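You operate a simulated robot arm through the tools that you are given. There is no shell and no other tool.

You run a simulated robot arm. Do the job below in one go: nothing can be reset, and whatever is moved stays where it is left.

JOB
Coat the top of the base in the holder from the orange pot.
Fine: use the yellow brush, put it back in its dish and close the pot. Set down upright: yellow brush. A coat counts when it lies all over at full strength: go over it till it gets no stronger.

The check looks at the end state, three seconds after you hand in, the way a careful person would. Anything else that was tipped, shoved, dropped, spilled or broken makes it a failure.

ROBOT AND FRAMES
A 7-joint arm with a two-finger parallel gripper, fixed in place. Base frame: the origin is at the foot of the arm, x ahead of it, y to its left, z up; the work surface is at about z = 860. Lengths are in mm, angles in degrees, forces in N, time in s.
With the tool pointing down near the work surface it reaches from about 400 to 900 mm from the base axis. Its first joint turns from -143.0 to 143.0 degrees. Payload 3 kg.
The TCP is the grasp point between the finger pads, 30 mm short of the fingertips. In the tool frame z runs along the fingers and y along their closing line. Largest opening 94 mm; finger width 28, thickness 10; the body of the gripper, 50 by 96 mm, starts 55 mm behind the TCP.
Orientation is that of the tool frame in the base frame, as a unit quaternion [x, y, z, w]. With the fingers straight down and closing along the base's y, the tool's x points along the base's -x, its y along +y and its z along -z.

CONTROLS
- The arm moves only by the tool drive_tool. Its argument "increments" is a list of rows, each a list of 7 numbers: the shift along the base's x, y, z in mm, then the turn, a rotation vector about the base's x, y, z in degrees, then the finger opening in mm, from 0 to 94. In form: [[tx, ty, tz, rx, ry, rz, hand], ...]. A call has 1 to 20 rows; each row is the pose to reach, as a shift and turn from the pose commanded when the call began. A row lasts 0.2 s, in which the tool goes at most 50 mm and 8.6 degrees; a call with a longer step from one row to the next is refused whole, and so is a gripper value outside its range. A pose out of reach is approached as far as the arm can. The call stops where the force on the tool passes 40 N (or 10 N more than at its start, if that is more) or the arm is blocked; 0.2 s more then pass. The fingers move at their own pace (about 72 mm/s each) and stop on an object; they squeeze with about 28 N. The grip force told is the motor's: it shows also when the fingers shut on nothing. Time passes only in rows, and 0.2 s behind the last, so rows that repeat a pose let the fingers close. The reply holds the time, the measured pose of the TCP, the force on the tool along the base axes, the opening and the grip force, in the units named above and with some noise, with the torque about the TCP (base axes, N m) and any sound that the robot's microphone picked up.
- Cameras (640 x 400 px; columns grow to the right, rows downward): "scene" is fixed at [400.5, 498.1, 1649.4]; the picture's right is [-0.31, -0.95, 0.00], its down [-0.91, 0.29, -0.29] and it looks along [0.28, -0.09, -0.96] (base axes); focal length 247 px, centre (320, 200). "wrist" rides on the gripper at [76, 14, -103] in the tool frame; the picture's right is [-0.18, 0.98, 0.00], its down [-0.75, -0.14, -0.64] and it looks along [-0.63, -0.12, 0.77] (tool axes); focal length 243 px, centre (320, 200). There is no depth. A picture from a camera that has moved, and an enlarged one, comes with that camera's place and axes in the base frame and with its lens.
- grab_frame(camera): a new picture of that camera. It takes no simulated time.
- enlarge(camera, box): a new picture of the part [left, top, right, bottom] of that camera's present view, enlarged. It takes no simulated time.
- sign_off(): hands the job in; it is judged then, once.

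Places have to be worked out from the pictures, the camera data and where the tool is seen. Open the gripper and draw the arm clear of the work before you hand the job in, unless the task says otherwise.

The tools are called after ">>>" as name(argument=value, ...) on one line, values as JSON. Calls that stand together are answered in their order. drive_tool: Moves the arm, as the interface text tells. Its arguments: {"type":"object","properties":{"increments":{"type":"array","items":{"type":"array","items":{"type":"number"}}}},"required":["increments"]} The other tools are called the same way: grab_frame (camera) takes a picture; enlarge (camera, box) takes an enlarged picture of a part of a camera's view; sign_off () hands the job in.

At the start:

```text
clock: 0.0
tool_pos: [545.8, 72.6, 1249.4]
ee_rot: [0.0, 1.0, 0.001, 0.0]
ft_force: [-0.7, 0.9, -0.6]
torque: [-0.03, -0.02, 0.0]
grip_width: 94.0
grasp_force: 0.0
```

scene: 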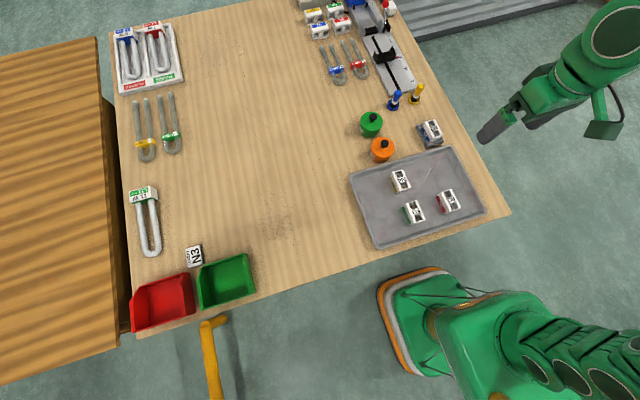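
wrist: 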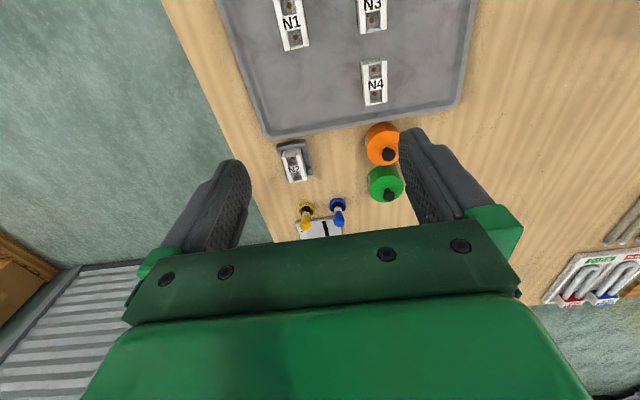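

I start by looking closer at the pots, brushes and holder in both views.

>>> enlarge(camera="scene", box=[340, 70, 500, 170])

>>> enlarge(camera="wrist", box=[260, 100, 420, 250])

>>> enlarge(camera="scene", box=[280, 0, 440, 100])

```text
4.00 times, centred on (420, 120) of scene
camera zoom: at [400.5, 498.1, 1649.4], right [-0.31, -0.95, 0.0], down [-0.91, 0.29, -0.29], along [0.28, -0.09, -0.96], focal length 989 px, centre (-80, 520)
```

zoom: 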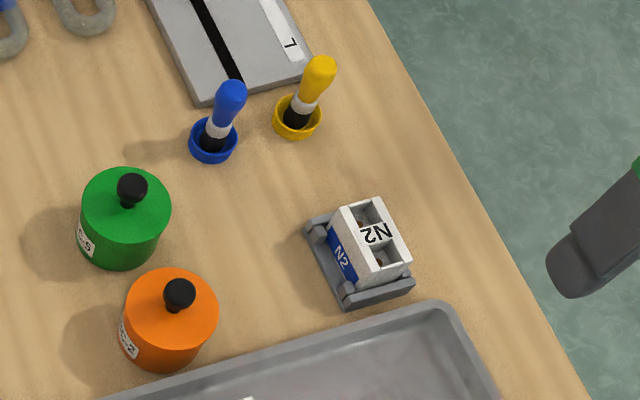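

```text
2.67 times, centred on (340, 175) of wrist
camera zoom: at [467.9, 87.5, 1352.2], right [0.18, 0.98, 0.0], down [0.75, -0.14, 0.64], along [0.63, -0.12, -0.77], focal length 647 px, centre (267, 267)
```

zoom: 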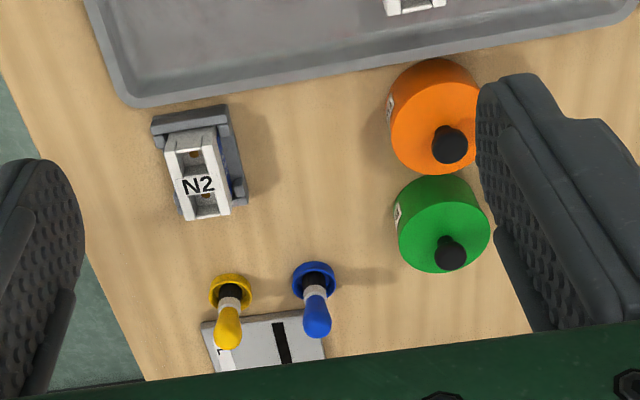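

```text
4.00 times, centred on (360, 50) of scene
camera zoom: at [400.5, 498.1, 1649.4], right [-0.31, -0.95, 0.0], down [-0.91, 0.29, -0.29], along [0.28, -0.09, -0.96], focal length 989 px, centre (160, 800)
```

zoom: 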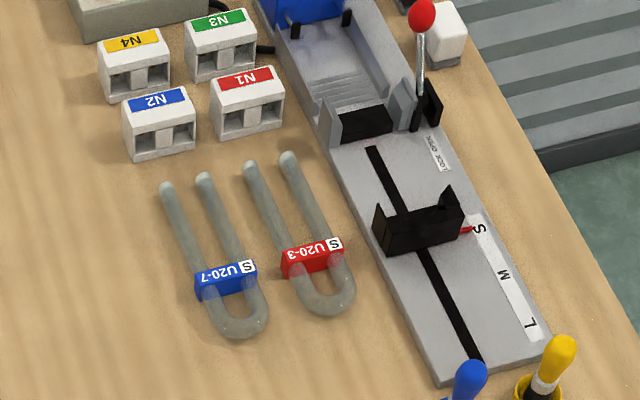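

The yellow brush stands in its dish near (887,-27), orange pot near (725,172), and the holder with N2 near (735,-20). I lower a bit to get better looks with the wrist camera.

>>> drive_tool(increments=[[4, -10, -40, 0, 0, 0, 94], [8, -25, -80, 0, 0, 0, 94], [12, -40, -120, 0, 0, 0, 94], [14, -60, -160, 0, 0, 0, 94], [14, -60, -160, 0, 0, 0, 94], [14, -60, -160, 0, 0, 0, 94]])

>>> grab_frame(camera="wrist")

>>> enlarge(camera="wrist", box=[220, 20, 380, 120])

```text
clock: 1.4
tool_pos: [559.9, 13.3, 1088.6]
ee_rot: [0.0, 1.0, 0.0, -0.001]
ft_force: [0.3, 0.4, 0.5]
torque: [0.0, 0.0, 0.01]
grip_width: 94.0
grasp_force: 0.1
```

```text
taken
camera wrist: at [482.5, 27.6, 1191.7], right [0.18, 0.98, 0.0], down [0.75, -0.14, 0.64], along [0.63, -0.12, -0.77], focal length 243 px, centre (320, 200)
```

wrist: 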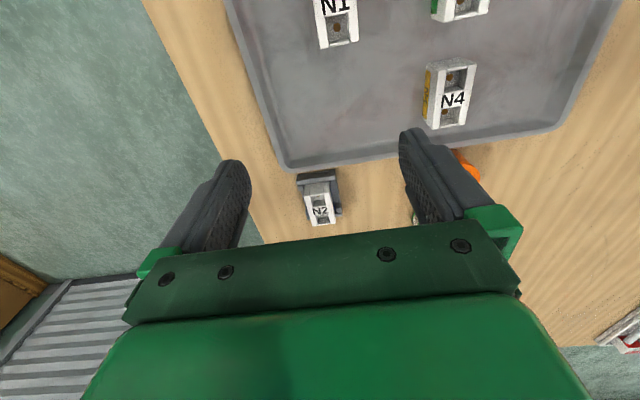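

```text
4.00 times, centred on (300, 70) of wrist
camera zoom: at [482.5, 27.6, 1191.7], right [0.18, 0.98, 0.0], down [0.75, -0.14, 0.64], along [0.63, -0.12, -0.77], focal length 970 px, centre (400, 720)
```

zoom: 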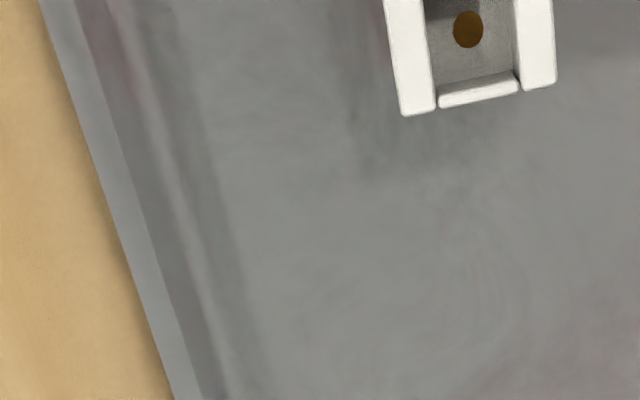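

The body hides what lies ahead, so I go further out with the tool to bring holder, pots and brushes into the upper half of the picture.

>>> drive_tool(increments=[[40, 10, 0, 0, 0, 0, 94], [80, 20, 0, 0, 0, 0, 94], [120, 30, 0, 0, 0, 0, 94], [160, 40, -10, 0, 0, 0, 94], [200, 50, -20, 0, 0, 0, 94], [200, 50, -20, 0, 0, 0, 94], [200, 50, -20, 0, 0, 0, 94]])

>>> grab_frame(camera="wrist")

>>> enlarge(camera="wrist", box=[220, 80, 420, 230])

```text
clock: 3.0
tool_pos: [757.2, 62.8, 1067.9]
ee_rot: [0.0, 1.0, 0.0, 0.0]
ft_force: [0.2, 0.3, -0.2]
torque: [-0.02, 0.02, 0.01]
grip_width: 94.0
grasp_force: 0.0
```

```text
taken
camera wrist: at [681.2, 77.4, 1171.8], right [0.18, 0.98, 0.0], down [0.75, -0.14, 0.64], along [0.63, -0.12, -0.77], focal length 243 px, centre (320, 200)
```

wrist: 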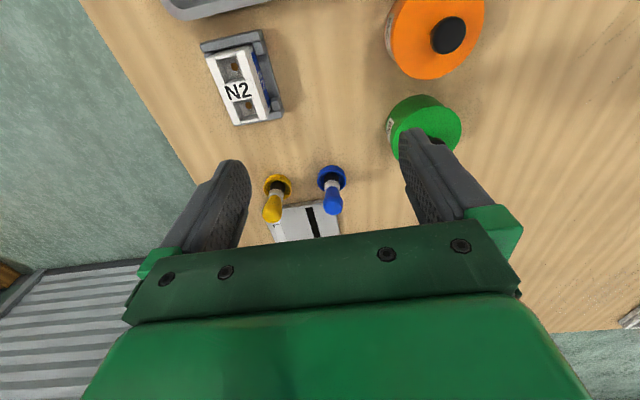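

```text
2.67 times, centred on (320, 155) of wrist
camera zoom: at [681.2, 77.4, 1171.8], right [0.18, 0.98, 0.0], down [0.75, -0.14, 0.64], along [0.63, -0.12, -0.77], focal length 647 px, centre (320, 320)
```

zoom: 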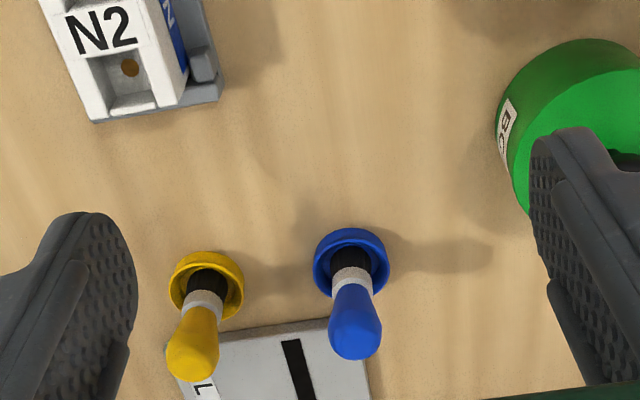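

Brush (891,-28, top ~937), blue brush (891,55), pot knob (726,172,~938). I zoom in on the pot and the base.

>>> enlarge(camera="wrist", box=[370, 0, 500, 90])

>>> enlarge(camera="wrist", box=[185, 20, 305, 140])

>>> enlarge(camera="scene", box=[400, 110, 460, 160])

>>> enlarge(camera="scene", box=[350, 100, 410, 170])

```text
4.44 times, centred on (435, 45) of wrist
camera zoom: at [681.2, 77.4, 1171.8], right [0.18, 0.98, 0.0], down [0.75, -0.14, 0.64], along [0.63, -0.12, -0.77], focal length 1078 px, centre (-191, 889)
```

zoom: 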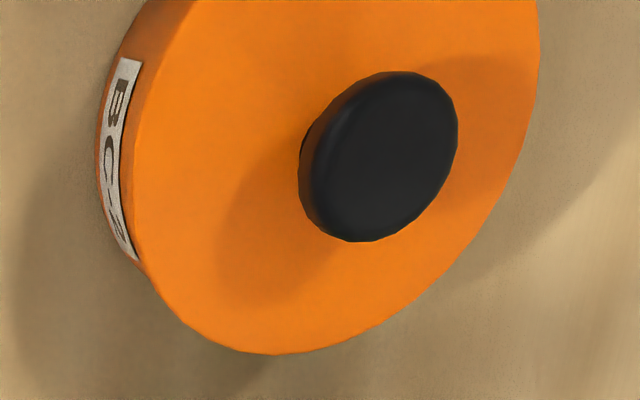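

```text
3.33 times, centred on (245, 80) of wrist
camera zoom: at [681.2, 77.4, 1171.8], right [0.18, 0.98, 0.0], down [0.75, -0.14, 0.64], along [0.63, -0.12, -0.77], focal length 809 px, centre (570, 600)
```

zoom: 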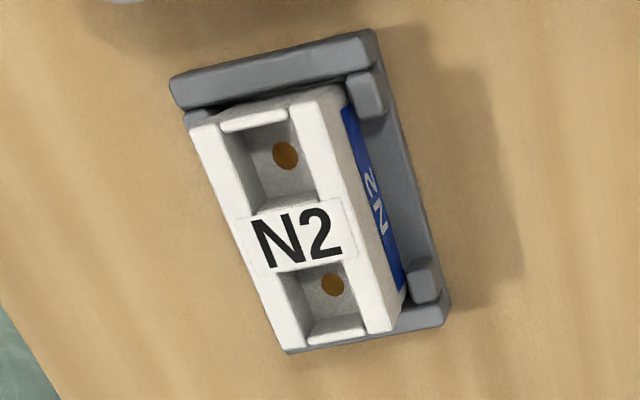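

```text
8.00 times, centred on (430, 135) of scene
camera zoom: at [400.5, 498.1, 1649.4], right [-0.31, -0.95, 0.0], down [-0.91, 0.29, -0.29], along [0.28, -0.09, -0.96], focal length 1978 px, centre (-560, 720)
```

zoom: 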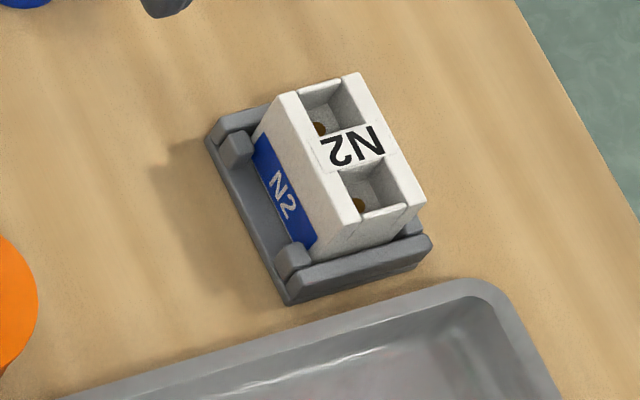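

```text
5.71 times, centred on (380, 135) of scene
camera zoom: at [400.5, 498.1, 1649.4], right [-0.31, -0.95, 0.0], down [-0.91, 0.29, -0.29], along [0.28, -0.09, -0.96], focal length 1413 px, centre (-23, 571)
```

zoom: 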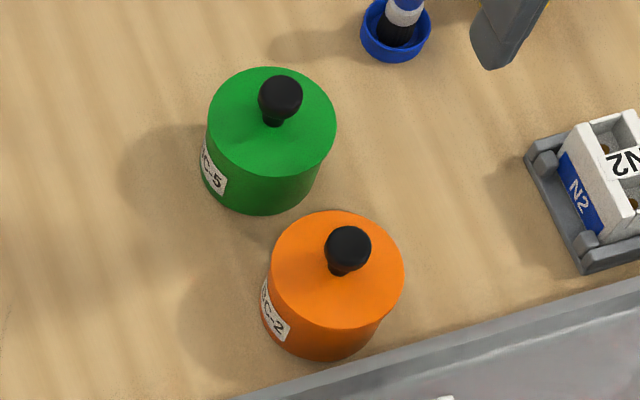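

The lid top seems at z≈910 with the knob up to ≈938; the base's top spans about x 702–768, y −35…+3 at z≈918. I move above the orange knob to refine its place.

>>> drive_tool(increments=[[-10, 35, 0, 0, 0, 0, 94], [-20, 70, 0, 0, 0, 0, 80], [-31, 109, 0, 0, 0, 0, 70], [-31, 109, -40, 0, 0, 0, 60], [-31, 109, -50, 0, 0, 0, 60], [-31, 109, -50, 0, 0, 0, 60], [-31, 109, -50, 0, 0, 0, 60]])

>>> grab_frame(camera="wrist")

>>> grab_frame(camera="scene")

```text
clock: 4.6
tool_pos: [728.0, 172.1, 1018.9]
ee_rot: [0.001, 1.0, -0.001, 0.001]
ft_force: [-0.6, -0.9, 0.8]
torque: [0.02, 0.01, 0.02]
grip_width: 60.0
grasp_force: 0.1
```

```text
taken
camera wrist: at [650.8, 186.5, 1121.6], right [0.18, 0.98, 0.0], down [0.75, -0.14, 0.64], along [0.63, -0.12, -0.77], focal length 243 px, centre (320, 200)
```

wrist: 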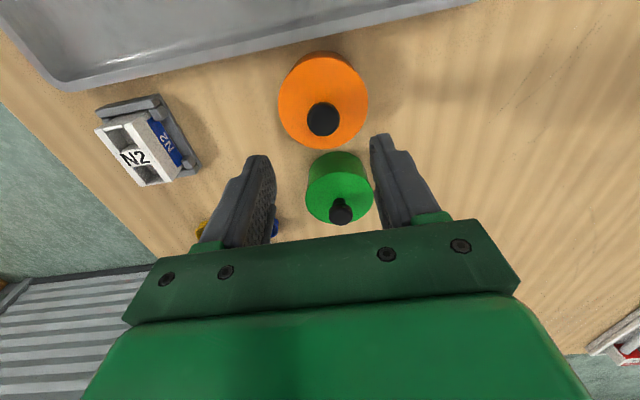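

```text
taken
```

scene: 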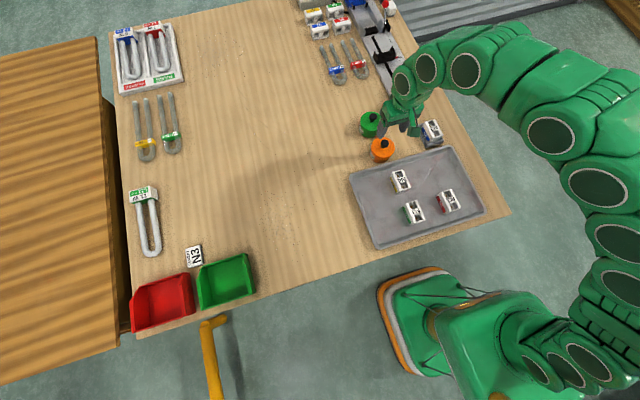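

The knob appears at about (723.5,174.5). I shift there and descend to z≈965 for another look.

>>> drive_tool(increments=[[-4, 2.4, -25, 0, 0, 0, 60], [-4, 2.4, -45, 0, 0, 0, 60], [-4, 2.4, -54, 0, 0, 0, 60], [-4, 2.4, -54, 0, 0, 0, 60], [-4, 2.4, -54, 0, 0, 0, 60]])

>>> grab_frame(camera="wrist")

>>> enlarge(camera="wrist", box=[240, 80, 400, 200])

>>> enlarge(camera="scene", box=[340, 90, 450, 180])

```text
clock: 5.8
tool_pos: [722.8, 175.2, 965.0]
ee_rot: [0.0, 1.0, 0.0, 0.0]
ft_force: [-0.2, 0.1, -0.1]
torque: [0.0, -0.02, 0.0]
grip_width: 59.9
grasp_force: 0.0
```

```text
taken
camera wrist: at [646.7, 189.2, 1068.0], right [0.18, 0.98, 0.0], down [0.75, -0.14, 0.64], along [0.63, -0.12, -0.77], focal length 243 px, centre (320, 200)
```

wrist: 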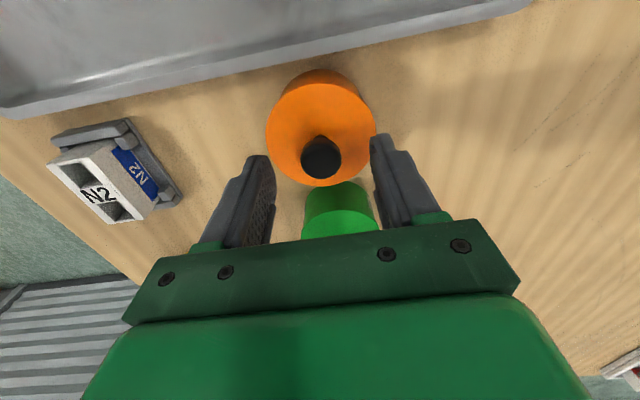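

```text
3.33 times, centred on (320, 140) of wrist
camera zoom: at [646.7, 189.2, 1068.0], right [0.18, 0.98, 0.0], down [0.75, -0.14, 0.64], along [0.63, -0.12, -0.77], focal length 809 px, centre (320, 400)
```

zoom: 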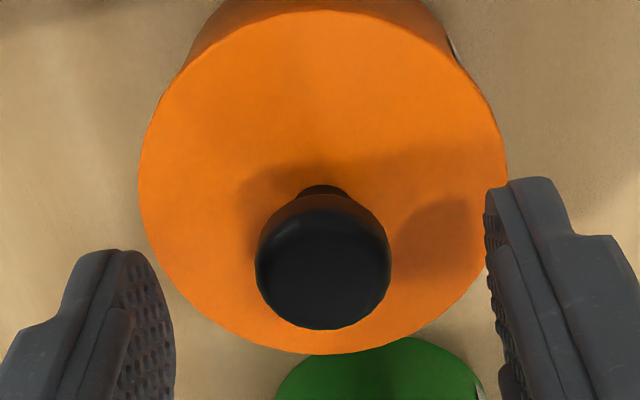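

```text
4.44 times, centred on (395, 135) of scene
camera zoom: at [400.5, 498.1, 1649.4], right [-0.31, -0.95, 0.0], down [-0.91, 0.29, -0.29], along [0.28, -0.09, -0.96], focal length 1099 px, centre (-13, 489)
```

zoom: 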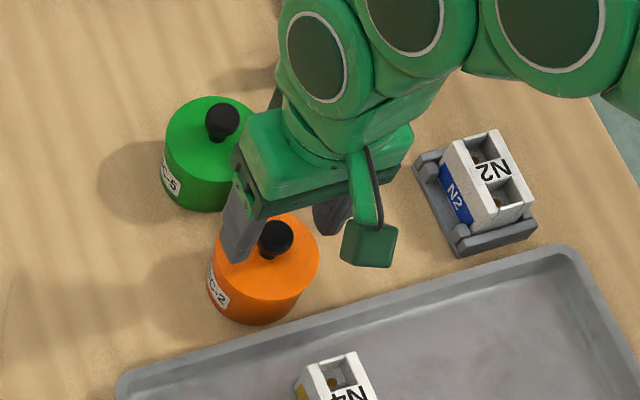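

Knob is centred between the fingers. I go down to TCP z≈945 (tips ~915, just over the lid) and close on the knob.

>>> drive_tool(increments=[[0.5, 0.2, -10, 0, 0, 0, 60], [0.5, 0.2, -20, 0, 0, 0, 60], [0.5, 0.2, -20, 0, 0, 0, 60], [0.5, 0.2, -20, 0, 0, 0, 40], [0.5, 0.2, -20, 0, 0, 0, 20], [0.5, 0.2, -20, 0, 0, 0, 10], [0.5, 0.2, -20, 0, 0, 0, 10], [0.5, 0.2, -20, 0, 0, 0, 10]])

>>> enlarge(camera="wrist", box=[240, 80, 400, 200])

```text
clock: 7.6
tool_pos: [723.3, 173.9, 944.5]
ee_rot: [0.0, 1.0, 0.001, 0.0]
ft_force: [-1.5, -0.6, 1.3]
torque: [-0.04, 0.02, 0.02]
grip_width: 24.5
grasp_force: 27.8
```

```text
3.33 times, centred on (320, 140) of wrist
camera zoom: at [647.2, 189.6, 1048.2], right [0.18, 0.98, 0.0], down [0.75, -0.14, 0.64], along [0.63, -0.12, -0.77], focal length 809 px, centre (320, 400)
```

zoom: 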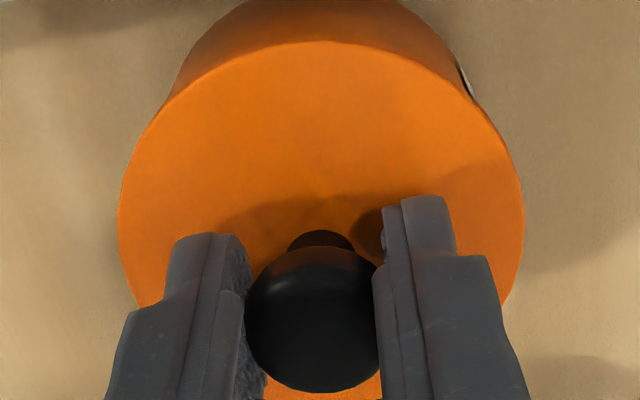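

Knob gripped at 24.5 mm. I lift slowly and watch the load.

>>> drive_tool(increments=[[0, 0, 3, 0, 0, 0, 10], [0, 0, 6, 0, 0, 0, 10], [0, 0, 10, 0, 0, 0, 10], [0, 0, 14, 0, 0, 0, 10], [0, 0, 14, 0, 0, 0, 10]])

>>> enlarge(camera="wrist", box=[240, 60, 400, 180])

>>> enlarge(camera="scene", box=[340, 90, 450, 180])

```text
clock: 8.8
tool_pos: [724.8, 175.1, 959.1]
ee_rot: [0.001, 1.0, 0.0, -0.001]
ft_force: [0.6, -0.3, -0.2]
torque: [-0.01, -0.02, 0.0]
grip_width: 24.1
grasp_force: 28.2
heard: snap
```

```text
3.33 times, centred on (320, 120) of wrist
camera zoom: at [647.7, 189.2, 1061.8], right [0.18, 0.98, 0.0], down [0.75, -0.14, 0.64], along [0.63, -0.12, -0.77], focal length 809 px, centre (320, 467)
```

zoom: 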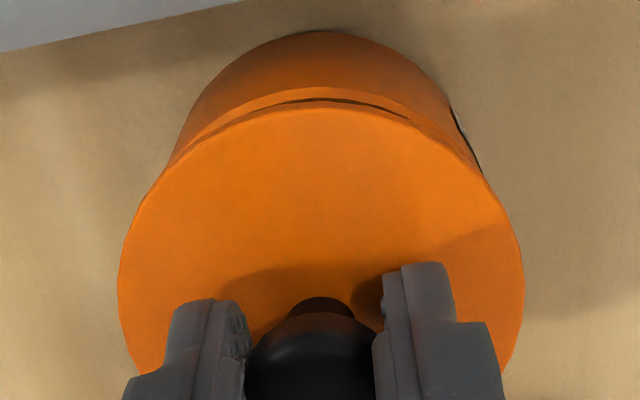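

```text
4.44 times, centred on (395, 135) of scene
camera zoom: at [400.5, 498.1, 1649.4], right [-0.31, -0.95, 0.0], down [-0.91, 0.29, -0.29], along [0.28, -0.09, -0.96], focal length 1099 px, centre (-13, 489)
```

zoom: 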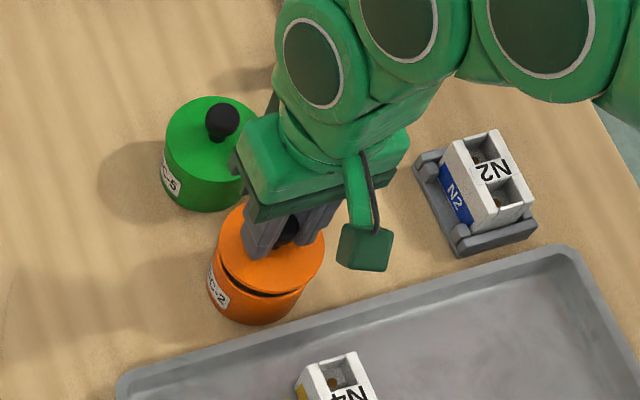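

The lid snapped loose and lifts freely. I raise it, look at the open pot, and carry it left to the free wood at about (723,310).

>>> drive_tool(increments=[[0, 0, 20, 0, 0, 0, 10], [0, 0, 45, 0, 0, 0, 10], [0, 20, 60, 0, 0, 0, 10], [0, 50, 60, 0, 0, 0, 10], [0, 80, 60, 0, 0, 0, 10], [0, 110, 60, 0, 0, 0, 10], [0, 135, 50, 0, 0, 0, 10], [0, 135, 20, 0, 0, 0, 10], [0, 135, 0, 0, 0, 0, 10], [0, 135, 0, 0, 0, 0, 10]])

>>> grab_frame(camera="wrist")

>>> enlarge(camera="scene", box=[310, 90, 420, 180])

```text
clock: 11.0
tool_pos: [724.3, 307.8, 958.1]
ee_rot: [-0.001, 1.0, 0.0, 0.0]
ft_force: [-0.1, -0.3, -0.1]
torque: [-0.01, 0.05, -0.03]
grip_width: 24.4
grasp_force: 28.0
```

```text
taken
camera wrist: at [647.9, 323.9, 1061.8], right [0.18, 0.98, 0.0], down [0.75, -0.14, 0.64], along [0.63, -0.12, -0.77], focal length 243 px, centre (320, 200)
```

wrist: 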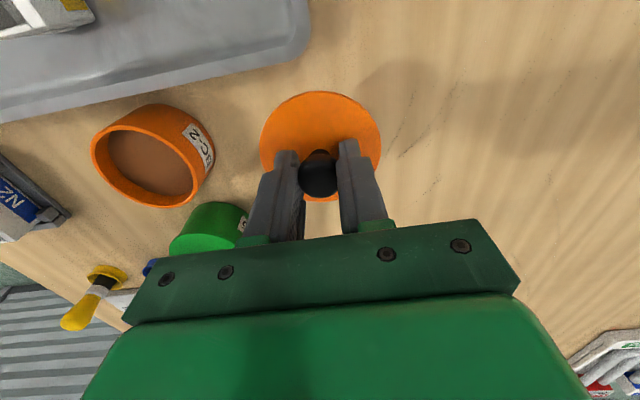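

```text
4.44 times, centred on (365, 135) of scene
camera zoom: at [400.5, 498.1, 1649.4], right [-0.31, -0.95, 0.0], down [-0.91, 0.29, -0.29], along [0.28, -0.09, -0.96], focal length 1099 px, centre (120, 489)
```

zoom: 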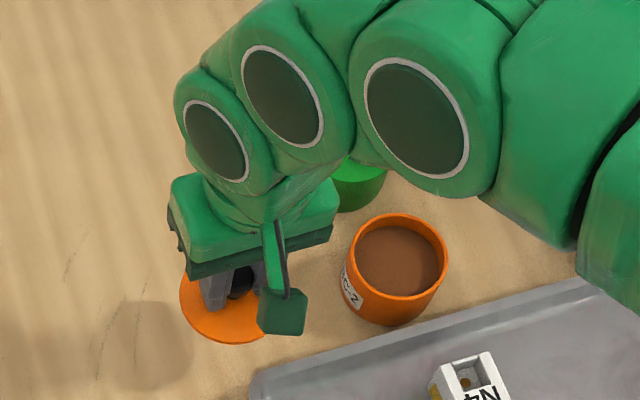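

The pot is open with brown paint in it. I lower the lid toward the table, carefully near the expected touch at TCP z≈900.

>>> drive_tool(increments=[[0, 0, -20, 0, 0, 0, 10], [0, 0, -38, 0, 0, 0, 10], [0, 0, -44, 0, 0, 0, 10], [0, 0, -48, 0, 0, 0, 10], [0, 0, -48, 0, 0, 0, 10]])

>>> enlarge(camera="wrist", box=[220, 60, 420, 200])

```text
clock: 12.2
tool_pos: [725.0, 309.9, 911.1]
ee_rot: [0.0, 1.0, -0.001, -0.001]
ft_force: [-0.4, -0.2, 0.3]
torque: [-0.01, 0.01, -0.04]
grip_width: 24.5
grasp_force: 28.1
```

```text
2.86 times, centred on (320, 130) of wrist
camera zoom: at [647.8, 323.8, 1013.7], right [0.18, 0.98, 0.0], down [0.75, -0.14, 0.64], along [0.63, -0.12, -0.77], focal length 693 px, centre (320, 400)
```

zoom: 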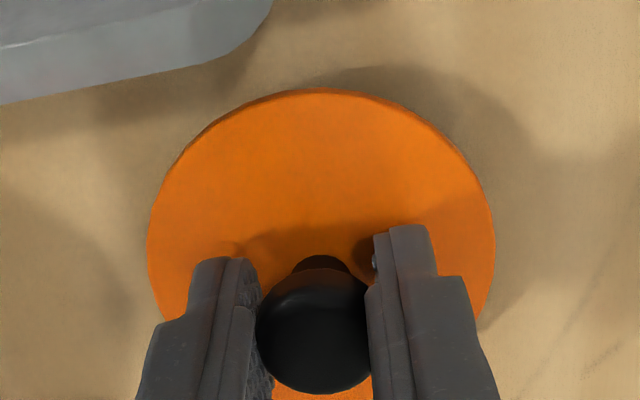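

Still in the air (no load). I lower in small steps until it touches.

>>> drive_tool(increments=[[0, 0, -2, 0, 0, 0, 10], [0, 0, -4, 0, 0, 0, 10], [0, 0, -6, 0, 0, 0, 10], [0, 0, -6, 0, 0, 0, 10]])

```text
clock: 13.2
tool_pos: [724.2, 309.9, 903.1]
ee_rot: [-0.001, 1.0, 0.0, -0.001]
ft_force: [0.1, 0.8, 0.5]
torque: [0.0, -0.02, 0.03]
grip_width: 24.3
grasp_force: 28.0
```

>>> drive_tool(increments=[[0, 0, -1, 0, 0, 0, 10], [0, 0, -2, 0, 0, 0, 10], [0, 0, -3, 0, 0, 0, 10], [0, 0, -3, 0, 0, 0, 10]])

```text
clock: 14.2
tool_pos: [726.2, 309.0, 902.2]
ee_rot: [0.0, 1.0, 0.001, 0.0]
ft_force: [-2.7, -2.8, 30.0]
torque: [0.04, 0.13, 0.01]
grip_width: 24.2
grasp_force: 28.4
```

The lid is on the table (30 N up at z≈902). I ease off a touch and open the fingers, then rise.

>>> drive_tool(increments=[[0, 0, 1.5, 0, 0, 0, 10], [0, 0, 2, 0, 0, 0, 20], [0, 0, 2, 0, 0, 0, 40], [0, 0, 2, 0, 0, 0, 60], [0, 0, 2, 0, 0, 0, 60], [0, 0, 30, 0, 0, 0, 60], [0, 0, 70, 0, 0, 0, 60], [0, 0, 110, 0, 0, 0, 60], [0, 0, 110, 0, 0, 0, 60]])

>>> grab_frame(camera="wrist")

>>> enlarge(camera="wrist", box=[140, 60, 380, 220])

```text
clock: 16.2
tool_pos: [725.5, 310.3, 1011.9]
ee_rot: [0.0, 1.0, -0.001, 0.001]
ft_force: [-0.4, -0.5, 0.9]
torque: [0.01, 0.01, 0.01]
grip_width: 60.0
grasp_force: 0.1
```

```text
taken
camera wrist: at [647.7, 325.2, 1114.7], right [0.18, 0.98, 0.0], down [0.75, -0.14, 0.64], along [0.63, -0.12, -0.77], focal length 243 px, centre (320, 200)
```

wrist: 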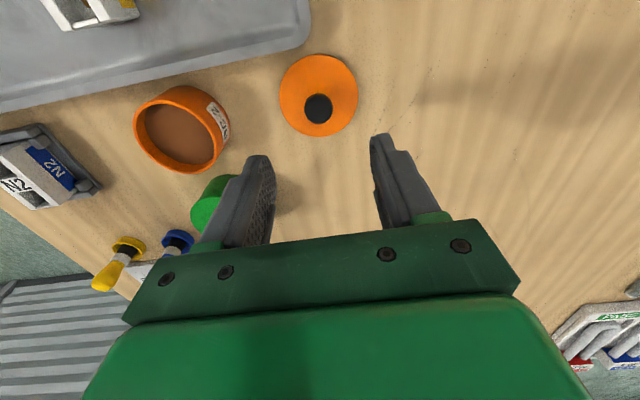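

```text
2.50 times, centred on (260, 140) of wrist
camera zoom: at [647.7, 325.2, 1114.7], right [0.18, 0.98, 0.0], down [0.75, -0.14, 0.64], along [0.63, -0.12, -0.77], focal length 606 px, centre (470, 350)
```

zoom: 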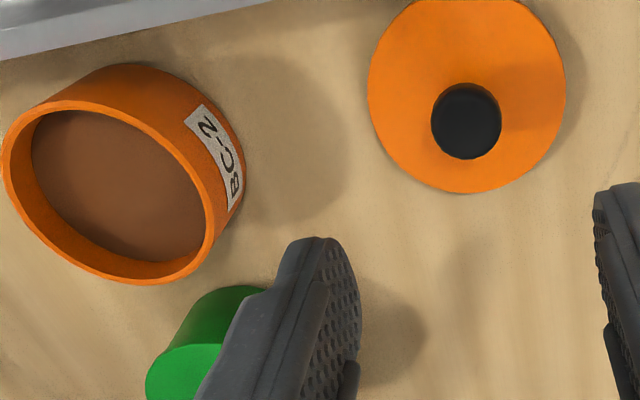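

The lid lies flat at about (723,309). Now I travel over to the yellow brush at about (891,−28), staying high.

>>> drive_tool(increments=[[16, -34, 5, 0, 0, 0, 60], [32, -68, 8, 0, 0, 0, 60], [49, -102, 8, 0, 0, 0, 60], [66, -136, 8, 0, 0, 0, 60], [82, -170, 8, 0, 0, 0, 60], [98, -204, 8, 0, 0, 0, 60], [115, -238, 8, 0, 0, 0, 60], [132, -272, 8, 0, 0, 0, 60], [148, -306, 8, 0, 0, 0, 60], [166, -338, 8, 0, 0, 0, 60], [166, -338, 8, 0, 0, 0, 60], [166, -338, 8, 0, 0, 0, 60]])

>>> grab_frame(camera="wrist")

>>> enlarge(camera="wrist", box=[240, 80, 400, 200])

>>> grab_frame(camera="scene")

```text
clock: 18.8
tool_pos: [883.3, -28.6, 1013.6]
ee_rot: [0.0, 1.0, 0.0, -0.001]
ft_force: [-0.5, 0.4, -0.9]
torque: [-0.01, -0.01, -0.01]
grip_width: 59.8
grasp_force: 0.0
out of reach, approached as far as the arm can: row 10, 11, 12
```

```text
taken
camera wrist: at [806.3, -13.3, 1118.9], right [0.18, 0.98, 0.0], down [0.75, -0.14, 0.64], along [0.63, -0.12, -0.77], focal length 243 px, centre (320, 200)
```

wrist: 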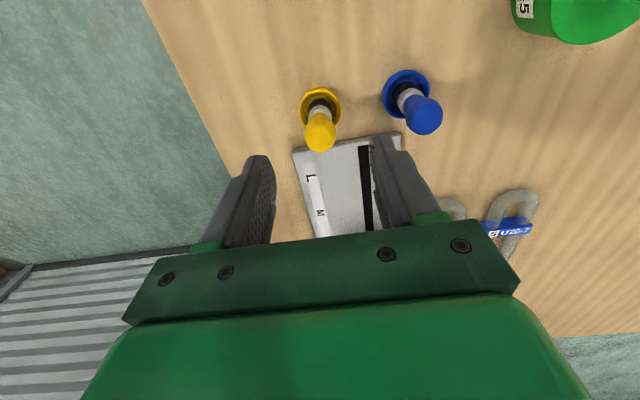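

```text
3.33 times, centred on (320, 140) of wrist
camera zoom: at [806.3, -13.3, 1118.9], right [0.18, 0.98, 0.0], down [0.75, -0.14, 0.64], along [0.63, -0.12, -0.77], focal length 809 px, centre (320, 400)
```

zoom: 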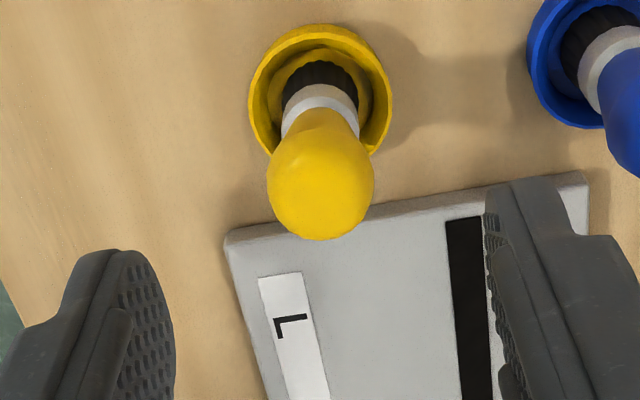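

```text
taken
```

scene: 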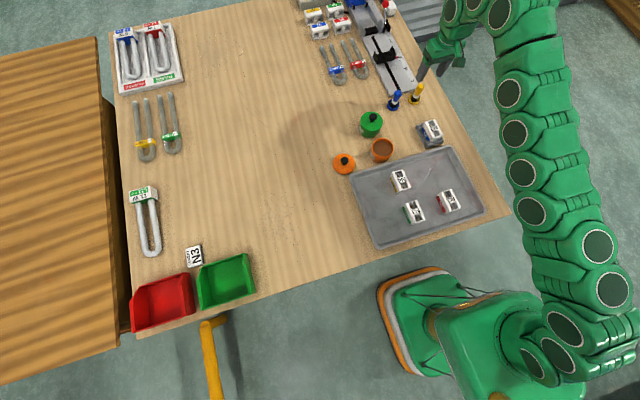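

At this height the arm tops out at x≈884; the brush stands vertical at about (890,−29.5). I descend to z≈965 with the open fingers either side and check reach.

>>> drive_tool(increments=[[0, 0, -15, 0, 0, 0, 60], [0, 0, -30, 0, 0, 0, 60], [0, 0, -45, 0, 0, 0, 60], [0, 0, -53, 0, 0, 0, 60], [0, 0, -53, 0, 0, 0, 60]])

>>> enlarge(camera="wrist", box=[240, 80, 400, 200])

>>> enlarge(camera="scene", box=[380, 60, 460, 120])

```text
clock: 20.0
tool_pos: [883.1, -28.2, 963.0]
ee_rot: [0.0, 1.0, 0.0, 0.0]
ft_force: [0.3, 0.5, -0.1]
torque: [0.0, -0.01, 0.01]
grip_width: 60.2
grasp_force: 0.1
```

```text
3.33 times, centred on (320, 140) of wrist
camera zoom: at [806.1, -13.7, 1066.2], right [0.18, 0.98, 0.0], down [0.75, -0.14, 0.64], along [0.63, -0.12, -0.77], focal length 809 px, centre (320, 400)
```

zoom: 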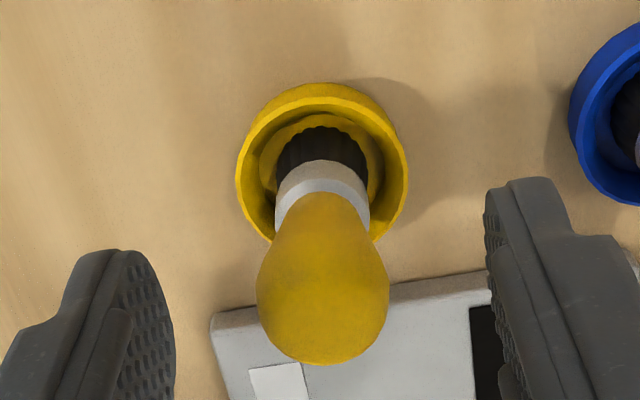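

```text
6.67 times, centred on (420, 90) of scene
camera zoom: at [400.5, 498.1, 1649.4], right [-0.31, -0.95, 0.0], down [-0.91, 0.29, -0.29], along [0.28, -0.09, -0.96], focal length 1648 px, centre (-347, 933)
```

zoom: 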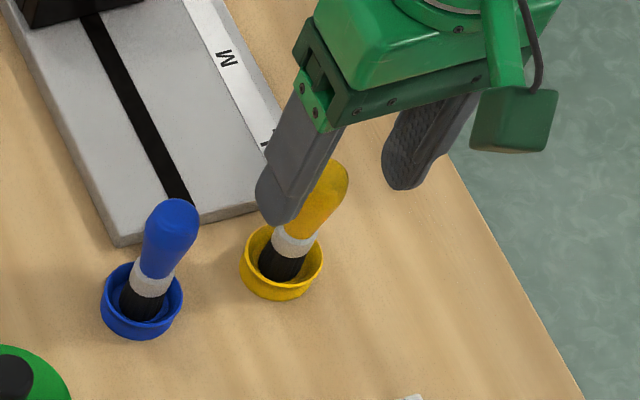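

Brush axis ≈ (890,−29). I try to extend x by 7 mm while descending to TCP z≈925 (tips ~895, above the dish rim).

>>> drive_tool(increments=[[3, -0.5, -12, 0, 0, 0, 60], [7, -1, -24, 0, 0, 0, 60], [7, -1, -38, 0, 0, 0, 60], [7, -1, -38, 0, 0, 0, 60]])

>>> enlarge(camera="wrist", box=[240, 80, 400, 200])

```text
clock: 21.0
tool_pos: [890.4, -30.0, 926.9]
ee_rot: [0.0, 1.0, 0.0, -0.001]
ft_force: [0.3, -0.3, 0.5]
torque: [0.01, 0.0, 0.03]
grip_width: 59.8
grasp_force: 0.1
```

```text
3.33 times, centred on (320, 140) of wrist
camera zoom: at [813.6, -14.8, 1028.2], right [0.18, 0.98, 0.0], down [0.75, -0.14, 0.64], along [0.63, -0.12, -0.77], focal length 809 px, centre (320, 400)
```

zoom: 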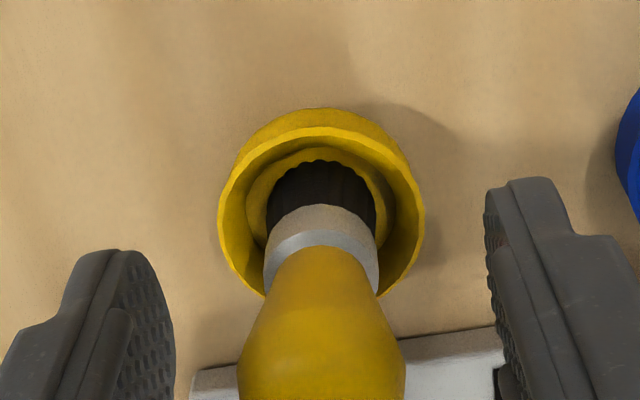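

The brush is centred between the fingers (dish centre ≈ (891,−29)). I close on the handle.

>>> drive_tool(increments=[[0, 0.5, 0, 0, 0, 0, 45], [0, 0.5, 0, 0, 0, 0, 30], [0, 0.5, 0, 0, 0, 0, 15], [0, 0.5, 0, 0, 0, 0, 12], [0, 0.5, 0, 0, 0, 0, 12]])

>>> enlarge(camera="wrist", box=[240, 80, 400, 200])

```text
clock: 22.2
tool_pos: [891.2, -29.1, 924.8]
ee_rot: [0.0, 1.0, 0.0, 0.0]
ft_force: [0.8, 0.5, 1.2]
torque: [0.0, -0.05, 0.01]
grip_width: 26.2
grasp_force: 28.0
```

```text
3.33 times, centred on (320, 140) of wrist
camera zoom: at [813.5, -14.5, 1028.4], right [0.18, 0.98, 0.0], down [0.75, -0.14, 0.64], along [0.63, -0.12, -0.77], focal length 809 px, centre (320, 400)
```

zoom: 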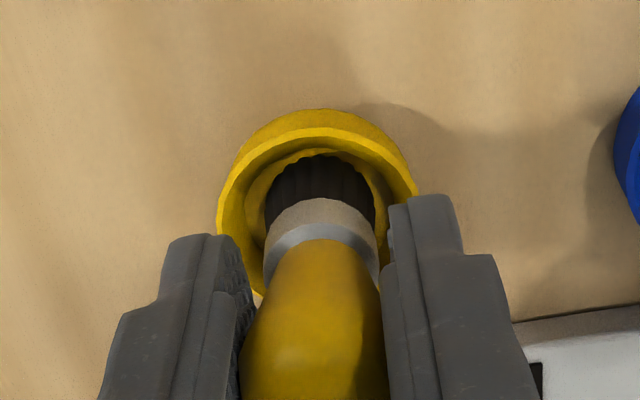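

Handle held at 26.2 mm. I lift straight up, then pull in toward x≈870.

>>> drive_tool(increments=[[0, 0, 6, 0, 0, 0, 12], [0, 0, 14, 0, 0, 0, 12], [0, 0, 24, 0, 0, 0, 12], [-3, 0, 32, 0, 0, 0, 12], [-20, 0, 50, 0, 0, 0, 12], [-20, 0, 70, 0, 0, 0, 12], [-20, 0, 70, 0, 0, 0, 12]])

>>> grab_frame(camera="wrist")

>>> enlarge(camera="scene", box=[380, 50, 460, 120])

```text
clock: 23.8
tool_pos: [870.3, -29.2, 995.2]
ee_rot: [-0.001, 1.0, -0.001, -0.001]
ft_force: [-0.1, 0.0, -0.4]
torque: [-0.01, -0.03, -0.02]
grip_width: 26.5
grasp_force: 27.6
```

```text
taken
camera wrist: at [793.2, -13.8, 1098.2], right [0.18, 0.98, 0.0], down [0.75, -0.14, 0.64], along [0.63, -0.12, -0.77], focal length 243 px, centre (320, 200)
```

wrist: 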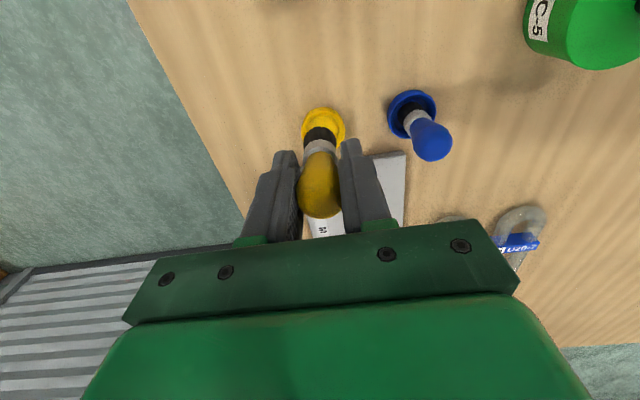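

```text
5.71 times, centred on (420, 85) of scene
camera zoom: at [400.5, 498.1, 1649.4], right [-0.31, -0.95, 0.0], down [-0.91, 0.29, -0.29], along [0.28, -0.09, -0.96], focal length 1413 px, centre (-251, 857)
```

zoom: 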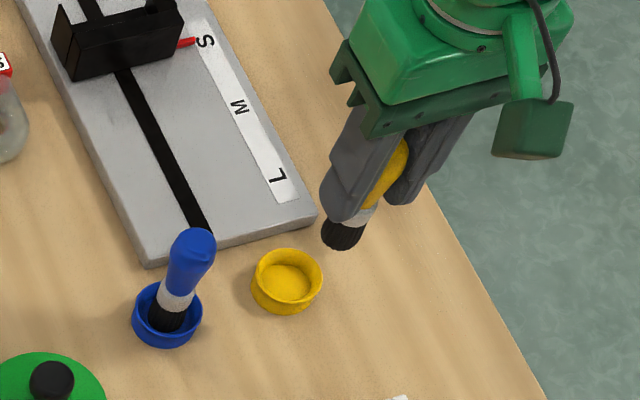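

Brush is out cleanly, tip about 60 mm below the TCP. I rise and move toward the pot, pausing beside it to judge the paint level.

>>> drive_tool(increments=[[-25, 0, 10, 0, 0, 0, 12], [-55, 15, 25, 0, 0, 0, 12], [-85, 45, 30, 0, 0, 0, 12], [-110, 80, 30, 0, 0, 0, 12], [-130, 115, 30, 0, 0, 0, 12], [-140, 135, 30, 0, 0, 0, 12], [-140, 135, 30, 0, 0, 0, 12], [-140, 135, 30, 0, 0, 0, 12]])

>>> grab_frame(camera="wrist")

>>> enlarge(camera="wrist", box=[340, 40, 500, 160])

>>> enlarge(camera="scene", box=[360, 120, 430, 170])

```text
clock: 25.6
tool_pos: [729.7, 106.0, 1025.5]
ee_rot: [0.0, 1.0, -0.001, 0.0]
ft_force: [-0.5, 0.6, -1.2]
torque: [-0.03, -0.02, 0.0]
grip_width: 26.4
grasp_force: 28.2
```

```text
taken
camera wrist: at [653.4, 120.8, 1128.4], right [0.18, 0.98, 0.0], down [0.75, -0.14, 0.64], along [0.63, -0.12, -0.77], focal length 243 px, centre (320, 200)
```

wrist: 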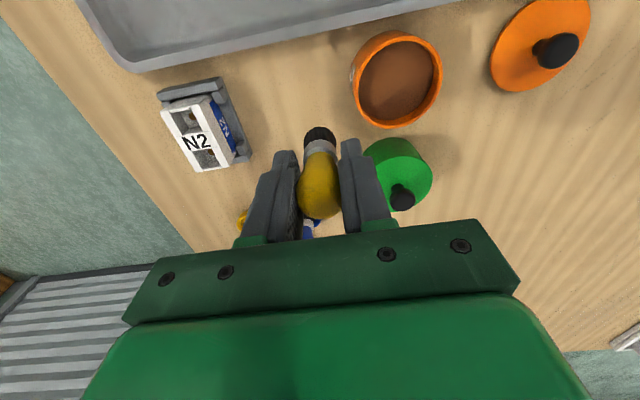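

```text
3.33 times, centred on (420, 100) of wrist
camera zoom: at [653.4, 120.8, 1128.4], right [0.18, 0.98, 0.0], down [0.75, -0.14, 0.64], along [0.63, -0.12, -0.77], focal length 809 px, centre (-13, 533)
```

zoom: 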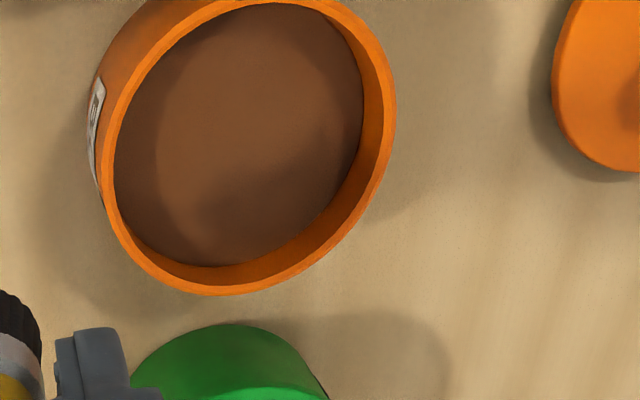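

```text
8.00 times, centred on (395, 145) of scene
camera zoom: at [400.5, 498.1, 1649.4], right [-0.31, -0.95, 0.0], down [-0.91, 0.29, -0.29], along [0.28, -0.09, -0.96], focal length 1978 px, centre (-280, 640)
```

zoom: 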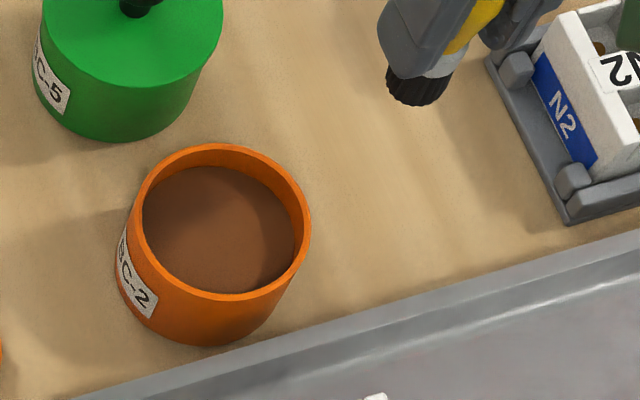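

Paint surface is ≈12 mm below the rim (≈z 890). I go over the pot centre (723.5,175) and dip until the tip is at about z 880.

>>> drive_tool(increments=[[-3, 35, 0, 0, 0, 0, 12], [-6, 69, 0, 0, 0, 0, 12], [-6, 69, 0, 0, 0, 0, 12], [-6, 69, -30, 0, 0, 0, 12], [-6, 69, -60, 0, 0, 0, 12], [-6, 69, -75, 0, 0, 0, 12], [-6, 69, -80, 0, 0, 0, 12], [-6, 69, -80, 0, 0, 0, 12]])

>>> grab_frame(camera="wrist")

>>> enlarge(camera="scene", box=[360, 110, 430, 170])

```text
clock: 27.4
tool_pos: [725.0, 175.4, 945.7]
ee_rot: [0.0, 1.0, 0.0, 0.001]
ft_force: [6.4, -1.9, 27.9]
torque: [0.01, -0.21, -0.04]
grip_width: 26.5
grasp_force: 28.6
```

```text
taken
camera wrist: at [647.7, 189.3, 1049.0], right [0.18, 0.98, 0.0], down [0.75, -0.14, 0.64], along [0.63, -0.12, -0.77], focal length 243 px, centre (320, 200)
```

wrist: 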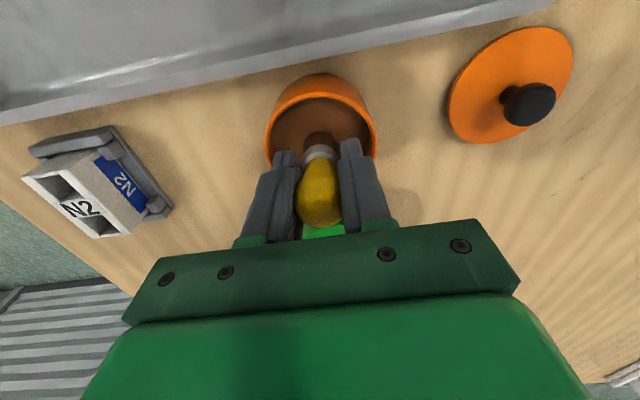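

```text
6.67 times, centred on (395, 140) of scene
camera zoom: at [400.5, 498.1, 1649.4], right [-0.31, -0.95, 0.0], down [-0.91, 0.29, -0.29], along [0.28, -0.09, -0.96], focal length 1648 px, centre (-180, 600)
```

zoom: 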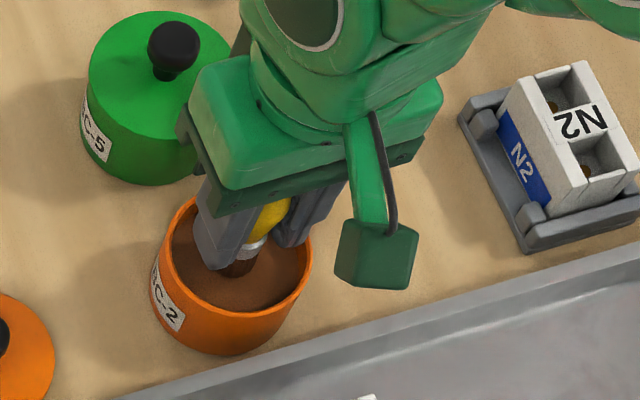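

The brush met resistance (28 N) at TCP 945.7 – it's touching the paint and the bristles look brown. I raise it and inspect.

>>> drive_tool(increments=[[0, 0, 5, 0, 0, 0, 12], [0, 0, 20, 0, 0, 0, 12], [0, 0, 50, 0, 0, 0, 12], [0, 0, 80, 0, 0, 0, 12], [0, 0, 80, 0, 0, 0, 12]])

>>> enlarge(camera="wrist", box=[220, 50, 420, 230])

>>> enlarge(camera="scene", box=[360, 90, 450, 170])

```text
clock: 28.6
tool_pos: [725.6, 174.4, 1026.5]
ee_rot: [0.0, 1.0, 0.0, 0.0]
ft_force: [-0.1, 0.6, -0.6]
torque: [0.0, 0.02, 0.02]
grip_width: 26.2
grasp_force: 28.3
```

```text
2.22 times, centred on (320, 140) of wrist
camera zoom: at [647.7, 189.3, 1128.7], right [0.18, 0.98, 0.0], down [0.75, -0.14, 0.64], along [0.63, -0.12, -0.77], focal length 539 px, centre (320, 333)
```

zoom: 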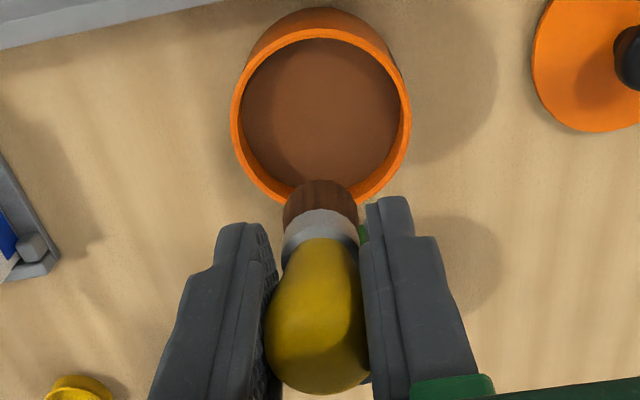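

```text
5.00 times, centred on (405, 130) of scene
camera zoom: at [400.5, 498.1, 1649.4], right [-0.31, -0.95, 0.0], down [-0.91, 0.29, -0.29], along [0.28, -0.09, -0.96], focal length 1236 px, centre (-105, 550)
```

zoom: 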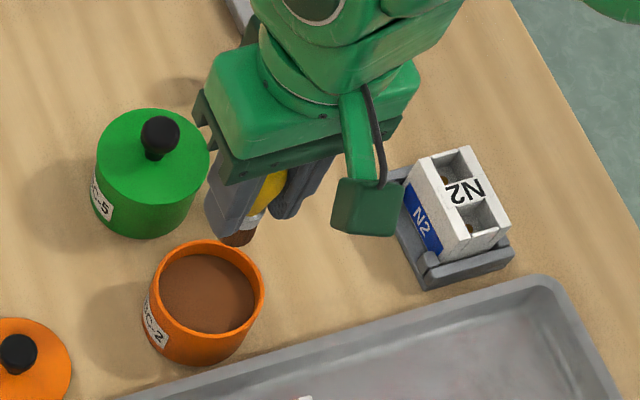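

The brush is loaded (brown bristles), still upright, tip ≈50 mm below TCP. I move over the base N2 at a safe height to locate its top precisely.

>>> drive_tool(increments=[[2, -40, 0, 0, 0, 0, 12], [4, -80, 0, 0, 0, 0, 12], [6, -120, 0, 0, 0, 0, 12], [9, -160, 0, 0, 0, 0, 12], [12, -192, 0, 0, 0, 0, 12], [12, -192, -10, 0, 0, 0, 12], [12, -192, -10, 0, 0, 0, 12], [12, -192, -10, 0, 0, 0, 12]])

>>> grab_frame(camera="wrist")

>>> enlarge(camera="wrist", box=[240, 60, 400, 180])

>>> enlarge(camera="scene", box=[400, 90, 470, 160])

```text
clock: 30.4
tool_pos: [736.3, -16.9, 1014.6]
ee_rot: [-0.001, 1.0, -0.001, 0.0]
ft_force: [-0.4, 0.5, -0.6]
torque: [-0.01, -0.01, 0.02]
grip_width: 26.4
grasp_force: 28.3
```

```text
taken
camera wrist: at [659.5, -2.2, 1118.0], right [0.18, 0.98, 0.0], down [0.75, -0.14, 0.64], along [0.63, -0.12, -0.77], focal length 243 px, centre (320, 200)
```

wrist: 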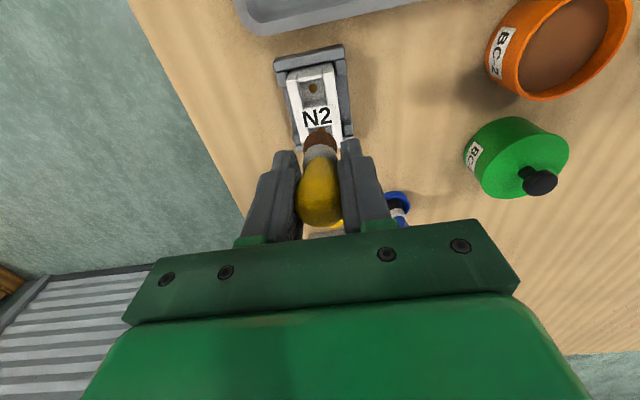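

```text
3.33 times, centred on (320, 120) of wrist
camera zoom: at [659.5, -2.2, 1118.0], right [0.18, 0.98, 0.0], down [0.75, -0.14, 0.64], along [0.63, -0.12, -0.77], focal length 809 px, centre (320, 467)
```

zoom: 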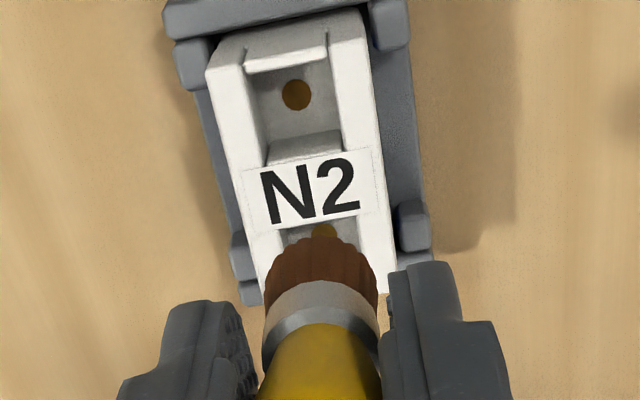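

```text
5.71 times, centred on (435, 125) of scene
camera zoom: at [400.5, 498.1, 1649.4], right [-0.31, -0.95, 0.0], down [-0.91, 0.29, -0.29], along [0.28, -0.09, -0.96], focal length 1413 px, centre (-337, 629)
```

zoom: 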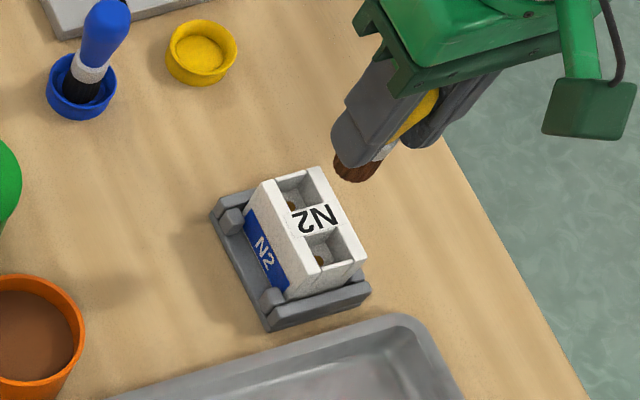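

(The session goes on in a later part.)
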